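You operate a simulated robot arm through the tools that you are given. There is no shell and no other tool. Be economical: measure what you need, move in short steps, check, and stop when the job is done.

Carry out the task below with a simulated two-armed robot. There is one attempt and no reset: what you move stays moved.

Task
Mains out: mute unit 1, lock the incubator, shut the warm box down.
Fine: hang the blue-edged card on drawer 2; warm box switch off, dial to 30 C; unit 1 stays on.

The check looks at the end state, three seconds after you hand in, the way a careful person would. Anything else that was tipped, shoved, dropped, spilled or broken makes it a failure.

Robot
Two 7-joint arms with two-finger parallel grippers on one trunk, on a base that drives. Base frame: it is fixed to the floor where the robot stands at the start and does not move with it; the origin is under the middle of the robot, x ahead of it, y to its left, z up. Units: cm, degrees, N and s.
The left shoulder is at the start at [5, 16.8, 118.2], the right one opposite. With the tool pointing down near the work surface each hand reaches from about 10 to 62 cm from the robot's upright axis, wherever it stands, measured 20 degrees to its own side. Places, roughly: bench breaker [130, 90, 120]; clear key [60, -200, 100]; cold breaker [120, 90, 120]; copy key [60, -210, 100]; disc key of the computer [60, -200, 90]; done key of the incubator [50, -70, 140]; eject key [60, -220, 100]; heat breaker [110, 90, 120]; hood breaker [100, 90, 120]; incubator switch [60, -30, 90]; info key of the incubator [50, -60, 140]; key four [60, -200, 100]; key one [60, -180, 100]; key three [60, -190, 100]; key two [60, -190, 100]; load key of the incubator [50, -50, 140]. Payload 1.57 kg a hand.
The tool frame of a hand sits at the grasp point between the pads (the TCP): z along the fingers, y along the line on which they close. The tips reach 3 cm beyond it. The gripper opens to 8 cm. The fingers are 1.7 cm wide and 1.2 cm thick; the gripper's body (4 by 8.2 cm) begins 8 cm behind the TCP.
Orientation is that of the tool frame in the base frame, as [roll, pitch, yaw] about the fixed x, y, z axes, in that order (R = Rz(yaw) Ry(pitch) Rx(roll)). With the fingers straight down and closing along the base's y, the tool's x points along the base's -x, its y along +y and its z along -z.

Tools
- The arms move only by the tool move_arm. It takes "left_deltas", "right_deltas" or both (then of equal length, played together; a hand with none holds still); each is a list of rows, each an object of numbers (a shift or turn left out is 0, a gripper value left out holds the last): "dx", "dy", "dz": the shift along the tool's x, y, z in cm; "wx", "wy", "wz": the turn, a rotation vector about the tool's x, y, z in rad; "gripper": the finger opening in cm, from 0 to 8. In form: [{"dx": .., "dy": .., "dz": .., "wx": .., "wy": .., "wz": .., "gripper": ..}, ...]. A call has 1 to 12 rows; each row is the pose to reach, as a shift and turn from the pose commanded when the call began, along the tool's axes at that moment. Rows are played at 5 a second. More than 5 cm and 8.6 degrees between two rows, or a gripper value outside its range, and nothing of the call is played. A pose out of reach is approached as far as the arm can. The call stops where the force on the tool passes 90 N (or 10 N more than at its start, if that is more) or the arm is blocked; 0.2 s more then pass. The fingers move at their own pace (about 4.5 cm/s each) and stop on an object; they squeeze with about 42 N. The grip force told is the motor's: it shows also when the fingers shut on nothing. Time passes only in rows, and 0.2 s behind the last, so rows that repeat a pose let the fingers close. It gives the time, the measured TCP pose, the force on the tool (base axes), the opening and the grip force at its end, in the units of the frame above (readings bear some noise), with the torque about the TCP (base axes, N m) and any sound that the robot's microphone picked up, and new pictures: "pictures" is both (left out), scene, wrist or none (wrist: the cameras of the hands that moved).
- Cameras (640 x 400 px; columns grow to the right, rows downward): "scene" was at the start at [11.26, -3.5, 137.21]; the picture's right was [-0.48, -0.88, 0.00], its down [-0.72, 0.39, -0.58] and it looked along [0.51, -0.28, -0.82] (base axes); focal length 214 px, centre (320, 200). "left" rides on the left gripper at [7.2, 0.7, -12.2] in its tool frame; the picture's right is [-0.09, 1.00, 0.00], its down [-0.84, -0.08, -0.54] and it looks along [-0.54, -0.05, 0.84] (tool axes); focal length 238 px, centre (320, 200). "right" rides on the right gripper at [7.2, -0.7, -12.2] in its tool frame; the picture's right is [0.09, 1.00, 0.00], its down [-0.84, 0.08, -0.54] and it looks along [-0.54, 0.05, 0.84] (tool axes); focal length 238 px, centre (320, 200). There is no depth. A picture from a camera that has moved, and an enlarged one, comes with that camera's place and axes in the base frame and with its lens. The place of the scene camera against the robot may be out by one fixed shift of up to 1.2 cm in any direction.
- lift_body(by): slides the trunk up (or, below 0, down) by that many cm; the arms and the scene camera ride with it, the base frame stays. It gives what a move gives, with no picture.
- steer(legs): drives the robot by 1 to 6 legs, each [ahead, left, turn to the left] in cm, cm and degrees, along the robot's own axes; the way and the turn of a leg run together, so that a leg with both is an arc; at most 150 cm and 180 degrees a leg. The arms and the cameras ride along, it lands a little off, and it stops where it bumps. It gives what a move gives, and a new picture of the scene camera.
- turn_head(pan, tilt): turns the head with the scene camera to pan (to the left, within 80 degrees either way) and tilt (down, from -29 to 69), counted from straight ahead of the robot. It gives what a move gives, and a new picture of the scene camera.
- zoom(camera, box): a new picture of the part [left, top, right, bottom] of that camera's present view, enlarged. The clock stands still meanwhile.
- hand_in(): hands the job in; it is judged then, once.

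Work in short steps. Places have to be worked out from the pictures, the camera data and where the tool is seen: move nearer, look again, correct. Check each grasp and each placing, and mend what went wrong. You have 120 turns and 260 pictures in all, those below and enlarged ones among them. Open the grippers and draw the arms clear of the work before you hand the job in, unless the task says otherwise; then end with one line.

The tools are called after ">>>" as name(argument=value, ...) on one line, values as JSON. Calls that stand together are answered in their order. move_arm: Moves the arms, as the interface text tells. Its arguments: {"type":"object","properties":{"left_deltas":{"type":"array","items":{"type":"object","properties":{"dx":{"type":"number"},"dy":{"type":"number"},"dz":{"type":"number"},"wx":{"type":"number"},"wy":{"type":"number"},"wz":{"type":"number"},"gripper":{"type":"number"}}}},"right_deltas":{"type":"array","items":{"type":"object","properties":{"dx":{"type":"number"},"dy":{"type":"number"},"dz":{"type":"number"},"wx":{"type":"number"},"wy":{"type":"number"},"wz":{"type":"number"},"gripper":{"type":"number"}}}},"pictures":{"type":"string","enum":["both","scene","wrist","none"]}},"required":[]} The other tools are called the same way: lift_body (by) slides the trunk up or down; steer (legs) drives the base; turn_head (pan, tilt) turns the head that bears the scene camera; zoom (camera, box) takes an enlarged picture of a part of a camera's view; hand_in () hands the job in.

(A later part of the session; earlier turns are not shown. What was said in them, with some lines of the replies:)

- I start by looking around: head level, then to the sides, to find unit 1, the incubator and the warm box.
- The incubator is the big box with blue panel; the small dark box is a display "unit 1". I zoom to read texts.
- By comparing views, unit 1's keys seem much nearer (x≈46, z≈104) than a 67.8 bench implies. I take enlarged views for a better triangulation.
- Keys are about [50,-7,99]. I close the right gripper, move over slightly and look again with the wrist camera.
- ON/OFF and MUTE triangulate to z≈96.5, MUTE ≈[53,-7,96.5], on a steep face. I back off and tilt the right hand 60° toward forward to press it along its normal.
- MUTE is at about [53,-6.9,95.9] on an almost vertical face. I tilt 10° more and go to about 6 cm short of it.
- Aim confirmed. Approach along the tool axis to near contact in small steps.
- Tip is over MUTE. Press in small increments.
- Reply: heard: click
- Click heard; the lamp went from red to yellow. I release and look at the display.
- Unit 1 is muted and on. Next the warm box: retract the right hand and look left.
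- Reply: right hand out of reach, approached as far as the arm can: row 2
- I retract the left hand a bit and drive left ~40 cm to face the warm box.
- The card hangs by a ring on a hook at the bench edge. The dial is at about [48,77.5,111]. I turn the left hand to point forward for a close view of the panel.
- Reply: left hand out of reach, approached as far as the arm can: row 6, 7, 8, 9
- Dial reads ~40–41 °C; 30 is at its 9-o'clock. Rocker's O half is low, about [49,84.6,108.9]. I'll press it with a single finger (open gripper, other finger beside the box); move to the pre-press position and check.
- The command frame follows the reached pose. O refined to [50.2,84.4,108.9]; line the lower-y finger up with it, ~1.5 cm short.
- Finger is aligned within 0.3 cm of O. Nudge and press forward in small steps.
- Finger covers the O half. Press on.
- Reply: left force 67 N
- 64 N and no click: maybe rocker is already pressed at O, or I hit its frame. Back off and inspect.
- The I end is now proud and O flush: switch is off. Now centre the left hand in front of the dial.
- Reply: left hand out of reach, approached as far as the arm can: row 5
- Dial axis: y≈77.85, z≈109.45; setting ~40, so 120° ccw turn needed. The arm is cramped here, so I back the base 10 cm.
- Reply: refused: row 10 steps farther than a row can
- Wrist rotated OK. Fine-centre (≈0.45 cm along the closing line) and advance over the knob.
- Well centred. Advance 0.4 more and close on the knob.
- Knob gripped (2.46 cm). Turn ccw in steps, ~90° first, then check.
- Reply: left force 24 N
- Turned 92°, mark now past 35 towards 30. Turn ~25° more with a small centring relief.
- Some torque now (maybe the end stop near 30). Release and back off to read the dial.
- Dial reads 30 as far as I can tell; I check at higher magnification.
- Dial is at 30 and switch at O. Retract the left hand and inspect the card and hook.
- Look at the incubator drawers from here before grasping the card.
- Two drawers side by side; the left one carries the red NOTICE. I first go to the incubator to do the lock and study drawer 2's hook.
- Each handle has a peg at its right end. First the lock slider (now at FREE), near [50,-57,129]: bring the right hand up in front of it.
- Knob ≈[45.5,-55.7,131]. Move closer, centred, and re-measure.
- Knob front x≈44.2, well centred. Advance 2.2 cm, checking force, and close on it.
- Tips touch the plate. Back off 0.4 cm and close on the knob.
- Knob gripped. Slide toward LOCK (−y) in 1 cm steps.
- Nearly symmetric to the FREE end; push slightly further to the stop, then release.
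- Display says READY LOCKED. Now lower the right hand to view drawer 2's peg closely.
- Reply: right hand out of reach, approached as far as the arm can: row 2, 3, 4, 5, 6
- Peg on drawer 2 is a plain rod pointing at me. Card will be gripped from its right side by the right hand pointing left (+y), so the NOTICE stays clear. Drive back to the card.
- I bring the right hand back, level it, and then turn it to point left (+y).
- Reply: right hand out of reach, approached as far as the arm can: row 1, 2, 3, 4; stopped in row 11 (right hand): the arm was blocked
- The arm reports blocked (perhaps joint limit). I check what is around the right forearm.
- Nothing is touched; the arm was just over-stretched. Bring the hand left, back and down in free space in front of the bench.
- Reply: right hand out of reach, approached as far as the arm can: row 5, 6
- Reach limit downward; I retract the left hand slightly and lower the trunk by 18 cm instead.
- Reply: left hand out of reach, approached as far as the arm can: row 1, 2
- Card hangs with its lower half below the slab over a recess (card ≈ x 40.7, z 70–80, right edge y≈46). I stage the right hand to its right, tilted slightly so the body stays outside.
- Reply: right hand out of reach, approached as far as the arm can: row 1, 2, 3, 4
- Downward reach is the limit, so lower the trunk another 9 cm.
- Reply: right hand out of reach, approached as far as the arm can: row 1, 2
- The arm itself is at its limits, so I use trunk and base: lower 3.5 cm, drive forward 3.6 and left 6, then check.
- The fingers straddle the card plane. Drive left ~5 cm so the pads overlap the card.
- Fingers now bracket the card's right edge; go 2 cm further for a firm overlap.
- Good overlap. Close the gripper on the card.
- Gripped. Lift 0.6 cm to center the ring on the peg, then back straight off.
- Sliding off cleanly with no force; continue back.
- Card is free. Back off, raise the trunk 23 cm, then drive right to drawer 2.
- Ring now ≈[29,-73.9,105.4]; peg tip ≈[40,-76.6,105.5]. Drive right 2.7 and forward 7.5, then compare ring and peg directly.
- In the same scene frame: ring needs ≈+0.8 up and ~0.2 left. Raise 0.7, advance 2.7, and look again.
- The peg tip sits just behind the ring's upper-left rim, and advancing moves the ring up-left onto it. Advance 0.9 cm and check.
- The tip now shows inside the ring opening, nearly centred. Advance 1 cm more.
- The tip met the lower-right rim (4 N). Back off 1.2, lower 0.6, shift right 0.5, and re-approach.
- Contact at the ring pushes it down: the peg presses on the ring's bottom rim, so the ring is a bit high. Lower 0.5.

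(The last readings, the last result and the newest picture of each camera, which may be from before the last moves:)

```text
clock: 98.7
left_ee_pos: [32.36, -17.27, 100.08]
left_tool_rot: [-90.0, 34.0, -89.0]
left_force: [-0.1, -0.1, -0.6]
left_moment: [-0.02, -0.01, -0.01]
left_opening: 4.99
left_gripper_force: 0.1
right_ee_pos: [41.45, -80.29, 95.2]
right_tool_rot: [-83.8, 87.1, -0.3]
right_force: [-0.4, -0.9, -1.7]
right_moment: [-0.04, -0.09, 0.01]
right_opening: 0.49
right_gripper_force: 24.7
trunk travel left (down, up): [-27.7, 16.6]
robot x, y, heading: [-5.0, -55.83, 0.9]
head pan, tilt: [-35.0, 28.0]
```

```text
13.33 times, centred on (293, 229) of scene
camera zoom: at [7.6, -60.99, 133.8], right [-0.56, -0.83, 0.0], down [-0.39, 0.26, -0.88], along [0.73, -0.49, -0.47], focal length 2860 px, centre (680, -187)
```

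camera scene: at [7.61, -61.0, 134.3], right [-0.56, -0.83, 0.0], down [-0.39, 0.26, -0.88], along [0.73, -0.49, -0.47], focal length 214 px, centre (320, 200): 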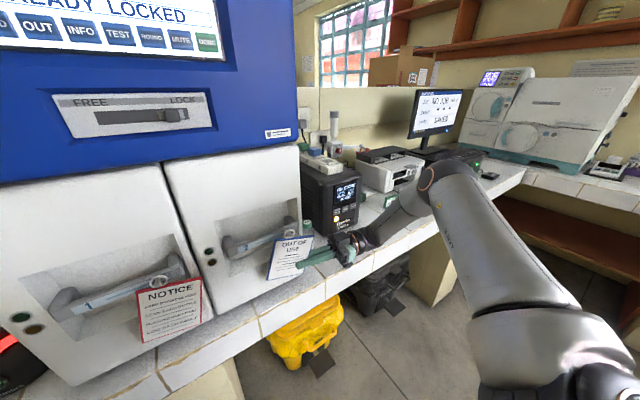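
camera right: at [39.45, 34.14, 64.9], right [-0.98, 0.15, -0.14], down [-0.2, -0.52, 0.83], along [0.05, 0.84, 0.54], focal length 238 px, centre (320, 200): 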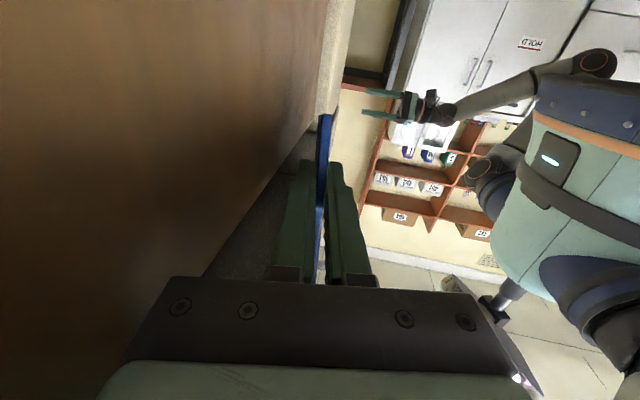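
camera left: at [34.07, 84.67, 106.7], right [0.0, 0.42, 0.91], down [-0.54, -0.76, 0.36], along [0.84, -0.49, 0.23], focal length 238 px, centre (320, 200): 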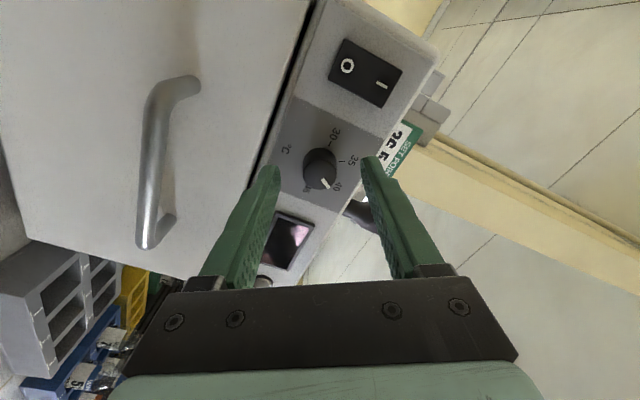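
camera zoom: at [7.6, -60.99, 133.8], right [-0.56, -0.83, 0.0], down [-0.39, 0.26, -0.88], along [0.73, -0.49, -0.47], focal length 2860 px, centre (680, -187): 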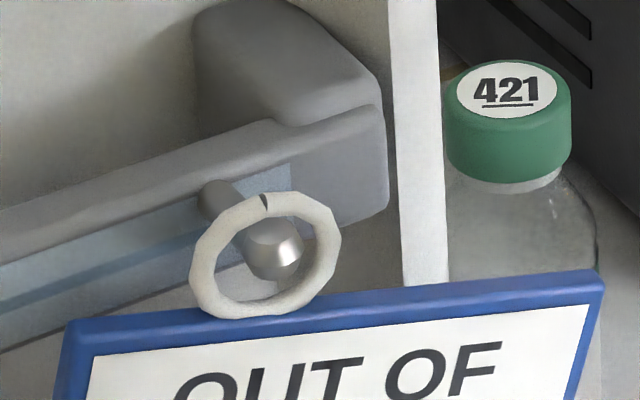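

Force eased; advance 0.8 more.

>>> steer(legs=[[0.8, 0, 0]])

>>> zoom(camera="scene", box=[278, 214, 308, 244])

```text
clock: 99.5
left_ee_pos: [33.06, -17.21, 100.24]
left_tool_rot: [-89.9, 34.0, -89.1]
left_force: [0.8, -0.9, 0.2]
left_moment: [-0.02, -0.03, 0.05]
left_opening: 5.01
left_gripper_force: 0.1
right_ee_pos: [42.3, -80.19, 95.28]
right_tool_rot: [-82.3, 87.2, 1.2]
right_force: [0.1, -1.3, -0.4]
right_moment: [0.14, 0.0, -0.02]
right_opening: 0.52
right_gripper_force: 25.4
trunk travel left (down, up): [-27.7, 16.6]
robot x, y, heading: [-4.19, -55.54, 1.2]
head pan, tilt: [-35.0, 28.0]
camera scene: at [8.42, -60.98, 133.8], right [-0.56, -0.83, 0.0], down [-0.39, 0.26, -0.88], along [0.73, -0.49, -0.47], focal length 214 px, centre (320, 200)
```

scene: 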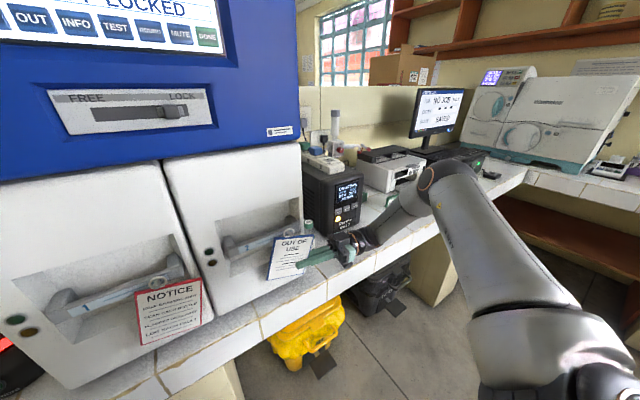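

```text
13.33 times, centred on (293, 229) of scene
camera zoom: at [8.42, -60.98, 133.8], right [-0.56, -0.83, 0.0], down [-0.39, 0.26, -0.88], along [0.73, -0.49, -0.47], focal length 2860 px, centre (680, -187)
```

zoom: 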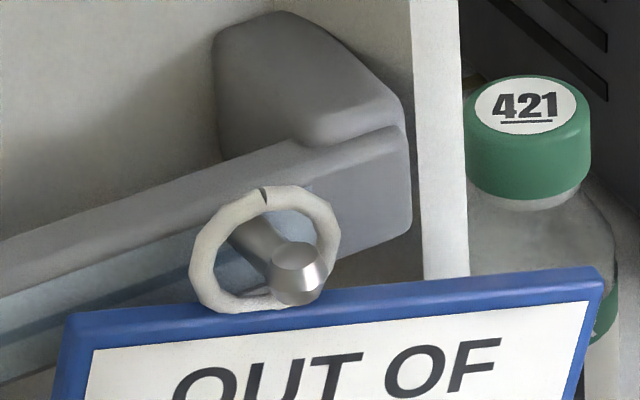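

The tip is through, in front of the rim. Advance 0.7 more, then lower gently to rest the ring on the peg.

>>> steer(legs=[[0.7, 0, 0]])

>>> lift_body(by=-0.6)

>>> zoom(camera="scene", box=[270, 210, 318, 244])

```text
clock: 100.2
left_ee_pos: [33.75, -17.27, 100.08]
left_tool_rot: [-89.9, 33.9, -89.0]
left_force: [-0.6, 0.2, 0.0]
left_moment: [-0.04, 0.0, -0.02]
left_opening: 5.01
left_gripper_force: 0.0
right_ee_pos: [43.08, -80.22, 95.22]
right_tool_rot: [-81.9, 87.0, 1.6]
right_force: [1.6, -1.8, -1.3]
right_moment: [0.18, 0.0, -0.05]
right_opening: 0.5
right_gripper_force: 25.6
trunk travel left (down, up): [-27.7, 16.6]
robot x, y, heading: [-3.02, -55.82, 1.2]
head pan, tilt: [-35.0, 28.0]
camera scene: at [9.11, -60.99, 133.8], right [-0.56, -0.83, 0.0], down [-0.39, 0.26, -0.88], along [0.73, -0.49, -0.47], focal length 214 px, centre (320, 200)
```

scene: 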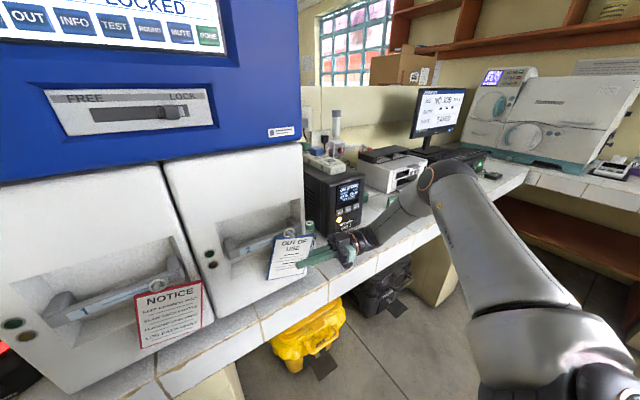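

```text
clock: 100.8
left_ee_pos: [33.77, -17.25, 99.63]
left_tool_rot: [-89.9, 33.9, -89.0]
left_force: [1.0, 0.7, -0.4]
left_moment: [-0.01, -0.01, 0.03]
left_opening: 4.99
left_gripper_force: 0.1
right_ee_pos: [42.92, -80.36, 94.79]
right_tool_rot: [-82.3, 86.9, 1.0]
right_force: [-2.4, -2.6, 9.3]
right_moment: [-1.56, 0.26, -0.19]
right_opening: 0.5
right_gripper_force: 25.4
trunk travel left (down, up): [-27.1, 17.2]
robot x, y, heading: [-3.45, -55.56, 1.0]
head pan, tilt: [-35.0, 28.0]
```

```text
11.76 times, centred on (294, 227) of scene
camera zoom: at [9.0, -60.92, 133.23], right [-0.56, -0.83, 0.0], down [-0.39, 0.26, -0.88], along [0.73, -0.49, -0.47], focal length 2523 px, centre (626, -118)
```

zoom: 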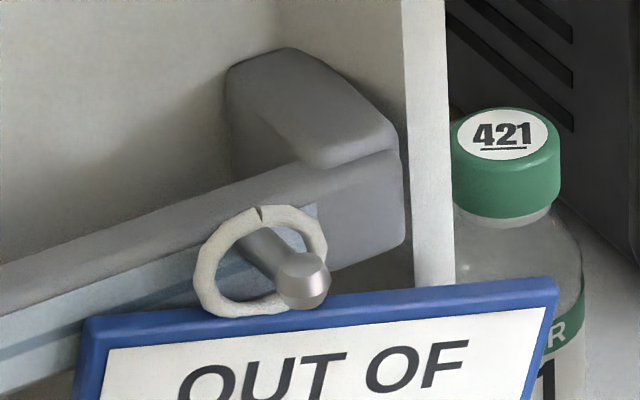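

The hand's underside is touching the bench (upward force far behind TCP). Raise 0.5 again, back off 0.7 (ring stays on), then look.

>>> lift_body(by=0.5)

>>> steer(legs=[[-0.7, 0, 0]])

>>> zoom(camera="scene", box=[260, 200, 380, 290])

>>> zoom(camera="right", box=[0, 0, 640, 400])

```text
clock: 101.3
left_ee_pos: [33.8, -17.18, 100.11]
left_tool_rot: [-89.9, 34.1, -88.9]
left_force: [0.0, -0.2, 0.3]
left_moment: [0.01, 0.01, 0.01]
left_opening: 4.99
left_gripper_force: 0.0
right_ee_pos: [42.95, -80.28, 95.18]
right_tool_rot: [-82.4, 87.1, 0.9]
right_force: [0.3, 0.2, -0.1]
right_moment: [-0.02, 0.04, -0.02]
right_opening: 0.5
right_gripper_force: 25.1
trunk travel left (down, up): [-27.6, 16.7]
robot x, y, heading: [-3.66, -56.14, 0.9]
head pan, tilt: [-35.0, 28.0]
```

```text
clock: 102.0
left_ee_pos: [33.15, -17.25, 100.04]
left_tool_rot: [-89.8, 34.1, -89.0]
left_force: [0.1, 0.0, 0.6]
left_moment: [0.0, -0.01, 0.03]
left_opening: 5.0
left_gripper_force: 0.1
right_ee_pos: [42.24, -80.12, 95.17]
right_tool_rot: [-82.2, 87.0, 1.1]
right_force: [-0.6, 0.7, 0.6]
right_moment: [-0.01, -0.02, 0.01]
right_opening: 0.5
right_gripper_force: 25.5
trunk travel left (down, up): [-27.6, 16.7]
robot x, y, heading: [-4.17, -55.8, 0.9]
head pan, tilt: [-35.0, 28.0]
camera scene: at [8.37, -60.96, 133.71], right [-0.56, -0.83, 0.0], down [-0.39, 0.26, -0.88], along [0.73, -0.49, -0.47], focal length 214 px, centre (320, 200)
```

scene: 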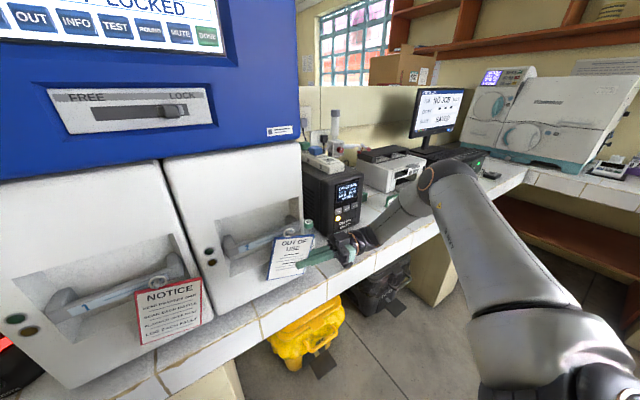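

```text
4.44 times, centred on (320, 245) of scene
camera zoom: at [8.37, -60.96, 133.71], right [-0.56, -0.83, 0.0], down [-0.39, 0.26, -0.88], along [0.73, -0.49, -0.47], focal length 953 px, centre (320, 0)
```

zoom: 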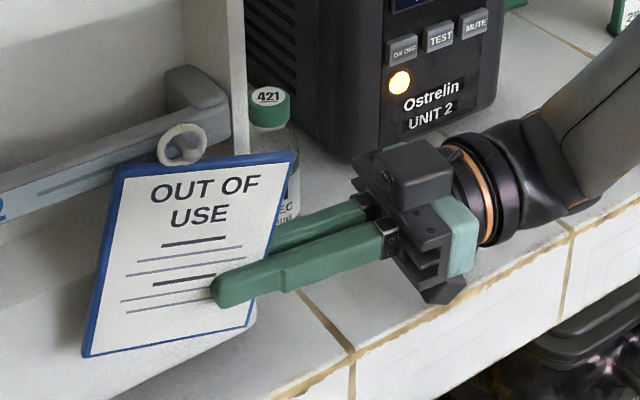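

```text
1.00 times, centred on (320, 200) of right
camera zoom: at [41.9, -92.47, 87.98], right [-0.98, 0.11, -0.14], down [-0.18, -0.53, 0.83], along [0.02, 0.84, 0.54], focal length 238 px, centre (320, 200)
```

zoom: 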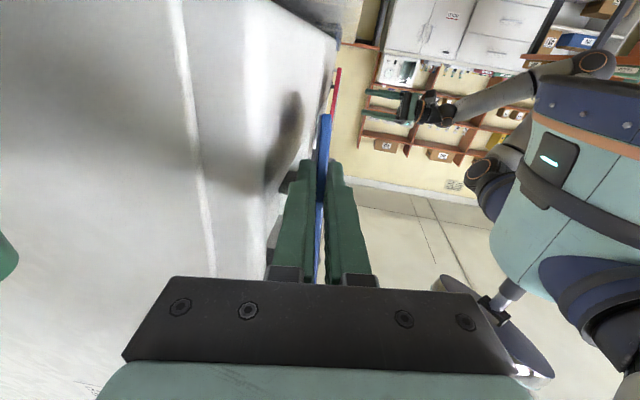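

>>> zoom(camera="scene", box=[275, 212, 315, 242])

>>> move_arm(right_deltas=[{"gripper": 1.2}, {"gripper": 2.2}, {"gripper": 2.2}], pictures="none")

>>> zoom(camera="scene", box=[260, 200, 380, 290])

```text
13.33 times, centred on (295, 227) of scene
camera zoom: at [8.37, -60.96, 133.71], right [-0.56, -0.83, 0.0], down [-0.39, 0.26, -0.88], along [0.73, -0.49, -0.47], focal length 2860 px, centre (653, -160)
```

zoom: 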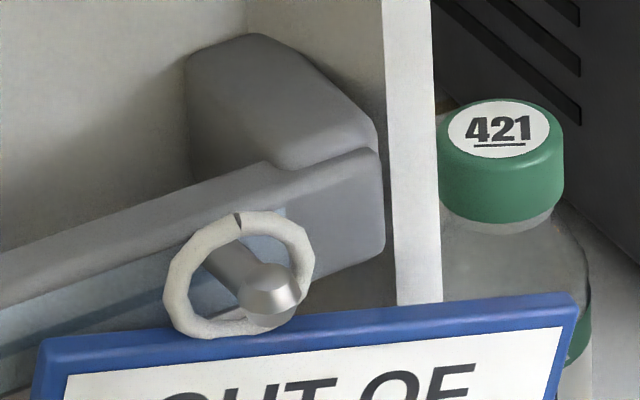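

```text
clock: 102.8
left_ee_pos: [33.1, -17.22, 99.98]
left_tool_rot: [-89.9, 34.0, -89.0]
left_force: [0.0, 0.7, -0.2]
left_moment: [-0.02, 0.02, 0.03]
left_opening: 5.0
left_gripper_force: 0.1
right_ee_pos: [42.23, -80.3, 95.2]
right_tool_rot: [-82.3, 87.0, 1.0]
right_force: [-0.5, 0.4, -1.0]
right_moment: [-0.02, 0.01, 0.0]
right_opening: 2.21
right_gripper_force: 0.0
trunk travel left (down, up): [-27.6, 16.7]
robot x, y, heading: [-4.25, -55.82, 1.2]
head pan, tilt: [-35.0, 28.0]
```

```text
4.44 times, centred on (320, 245) of scene
camera zoom: at [8.4, -60.96, 133.7], right [-0.56, -0.83, 0.0], down [-0.39, 0.26, -0.88], along [0.73, -0.49, -0.47], focal length 953 px, centre (320, 0)
```

zoom: 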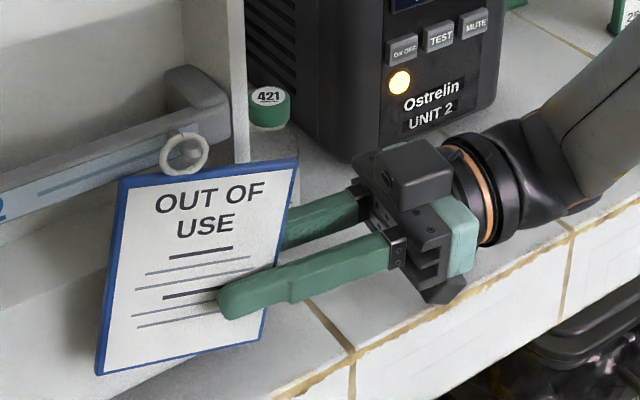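

>>> zoom(camera="scene", box=[275, 212, 315, 242])

```text
13.33 times, centred on (295, 227) of scene
camera zoom: at [8.4, -60.96, 133.7], right [-0.56, -0.83, 0.0], down [-0.39, 0.26, -0.88], along [0.73, -0.49, -0.47], focal length 2860 px, centre (653, -160)
```

zoom: 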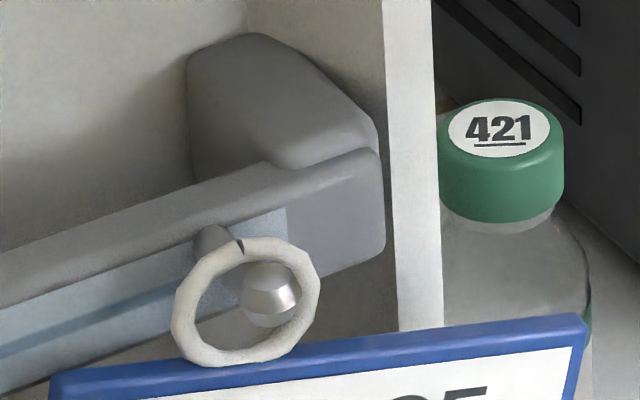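

The ring hangs on the peg behind its bulged end. Withdraw the hand to the right (−y) by driving, gently.

>>> steer(legs=[[0, -3, 0]])

>>> zoom(camera="scene", box=[260, 190, 380, 290])

```text
clock: 103.7
left_ee_pos: [33.13, -20.33, 100.01]
left_tool_rot: [-89.9, 34.0, -89.0]
left_force: [0.2, -0.3, -0.6]
left_moment: [0.01, -0.01, 0.03]
left_opening: 4.99
left_gripper_force: 0.0
right_ee_pos: [42.4, -83.18, 95.16]
right_tool_rot: [-81.6, 87.0, 1.7]
right_force: [-0.4, -0.5, -0.4]
right_moment: [0.01, -0.04, 0.01]
right_opening: 2.2
right_gripper_force: 0.0
trunk travel left (down, up): [-27.6, 16.7]
robot x, y, heading: [-4.03, -58.79, 1.1]
head pan, tilt: [-35.0, 28.0]
camera scene: at [8.46, -64.0, 133.7], right [-0.56, -0.83, 0.0], down [-0.39, 0.26, -0.88], along [0.73, -0.49, -0.47], focal length 214 px, centre (320, 200)
```

scene: 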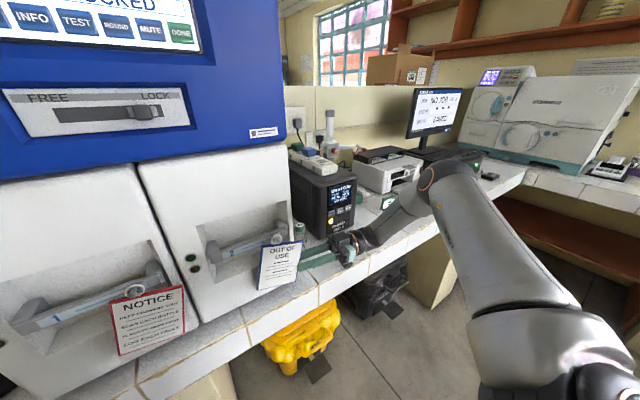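

```text
4.00 times, centred on (320, 240) of scene
camera zoom: at [8.46, -64.0, 133.7], right [-0.56, -0.83, 0.0], down [-0.39, 0.26, -0.88], along [0.73, -0.49, -0.47], focal length 858 px, centre (320, 40)
```

zoom: 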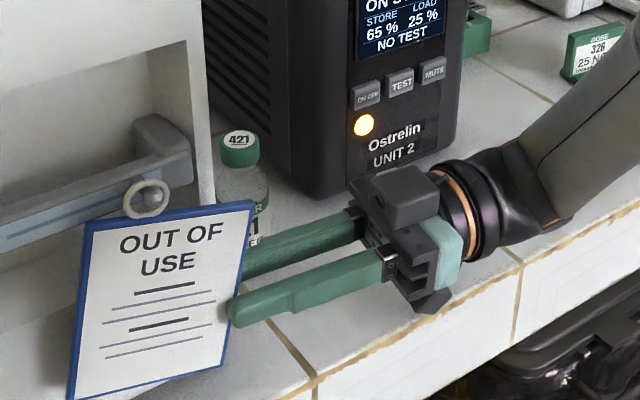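

Card stays put. Continue 4 cm right, then back away.

>>> steer(legs=[[0, -3.5, 0], [-16, 0, 0]])

>>> zoom(camera="scene", box=[190, 140, 350, 260])

```text
clock: 105.5
left_ee_pos: [17.2, -23.99, 100.14]
left_tool_rot: [-89.9, 34.0, -89.1]
left_force: [0.6, 0.8, -0.6]
left_moment: [-0.02, -0.02, -0.03]
left_opening: 4.99
left_gripper_force: 0.1
right_ee_pos: [26.31, -87.06, 95.2]
right_tool_rot: [-82.4, 87.0, 0.9]
right_force: [-0.5, -0.1, -0.3]
right_moment: [-0.02, -0.02, 0.0]
right_opening: 2.22
right_gripper_force: 0.0
trunk travel left (down, up): [-27.6, 16.7]
robot x, y, heading: [-19.94, -62.1, 0.8]
head pan, tilt: [-35.0, 28.0]
camera scene: at [-7.54, -67.68, 133.71], right [-0.56, -0.83, 0.0], down [-0.39, 0.26, -0.88], along [0.73, -0.49, -0.47], focal length 214 px, centre (320, 200)
```

scene: 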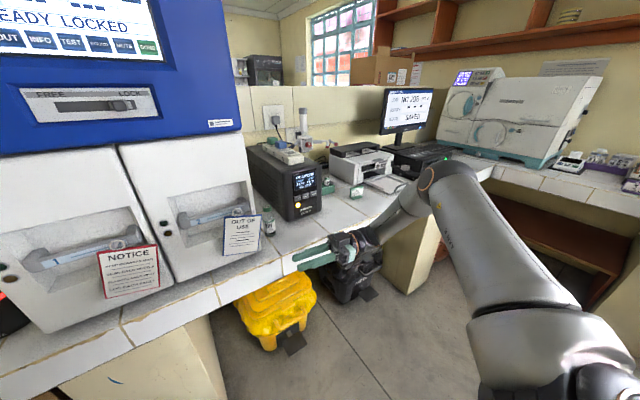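

```text
3.33 times, centred on (270, 200) of scene
camera zoom: at [-7.54, -67.68, 133.71], right [-0.56, -0.83, 0.0], down [-0.39, 0.26, -0.88], along [0.73, -0.49, -0.47], focal length 715 px, centre (487, 200)
```

zoom: 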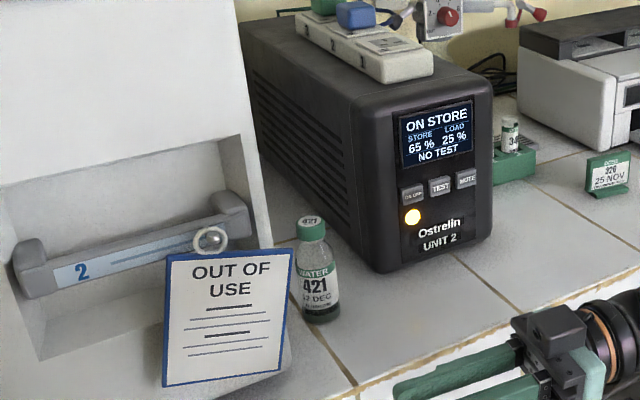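

The card hangs on drawer 2. Final look at unit 1 and the warm box; open grippers.

>>> move_arm(left_deltas=[{"gripper": 8}, {"gripper": 8}], right_deltas=[{"gripper": 8}, {"gripper": 8}], pictures="none")

>>> turn_head(pan=45, tilt=15)

>>> zoom(camera="scene", box=[240, 180, 480, 330])

```text
clock: 106.1
left_ee_pos: [17.24, -24.0, 99.97]
left_tool_rot: [-89.9, 34.0, -89.1]
left_force: [-0.2, -0.5, 0.5]
left_moment: [0.01, -0.02, 0.0]
left_opening: 8.0
left_gripper_force: 0.0
right_ee_pos: [26.3, -87.03, 95.08]
right_tool_rot: [-82.5, 87.0, 0.8]
right_force: [1.1, -0.2, -0.5]
right_moment: [0.02, -0.04, 0.01]
right_opening: 7.4
right_gripper_force: 0.0
trunk travel left (down, up): [-27.6, 16.7]
robot x, y, heading: [-19.77, -62.73, 0.8]
head pan, tilt: [-35.0, 28.0]
```

```text
clock: 107.7
left_ee_pos: [17.33, -23.93, 100.28]
left_tool_rot: [-89.9, 34.0, -89.1]
left_force: [-0.2, 0.2, 0.2]
left_moment: [-0.01, -0.02, 0.0]
left_opening: 7.99
left_gripper_force: 0.0
right_ee_pos: [26.38, -87.03, 95.17]
right_tool_rot: [-82.5, 87.0, 1.0]
right_force: [-0.2, 0.5, -0.1]
right_moment: [0.03, -0.02, 0.01]
right_opening: 8.0
right_gripper_force: 0.1
trunk travel left (down, up): [-27.6, 16.7]
robot x, y, heading: [-19.74, -62.64, 1.0]
head pan, tilt: [45.0, 15.0]
camera scene: at [-8.54, -55.86, 135.81], right [0.72, -0.7, 0.0], down [-0.18, -0.19, -0.97], along [0.67, 0.69, -0.26], focal length 214 px, centre (320, 200)
```

scene: 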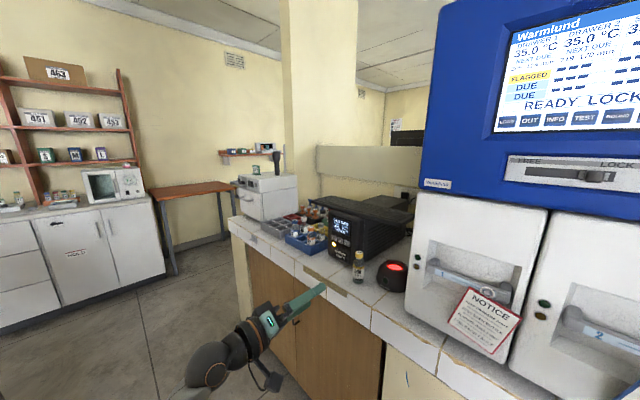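

```text
2.67 times, centred on (360, 255) of scene
camera zoom: at [-8.54, -55.86, 135.81], right [0.72, -0.7, 0.0], down [-0.18, -0.19, -0.97], along [0.67, 0.69, -0.26], focal length 572 px, centre (213, 53)
```

zoom: 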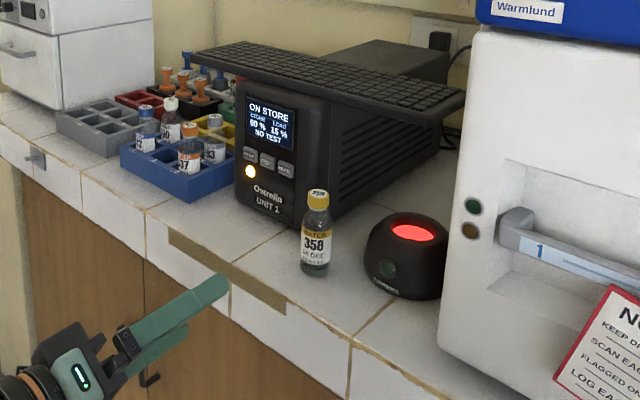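

Everything is in place and the arms are clear, so I hand in.

>>> hand_in()

```text
The job is handed in.
```

The job is handed in: unit 1 is muted and still on, the incubator shows READY LOCKED, the warm box is switched off with its dial at 30 °C, and the blue-edged card hangs on drawer 2.
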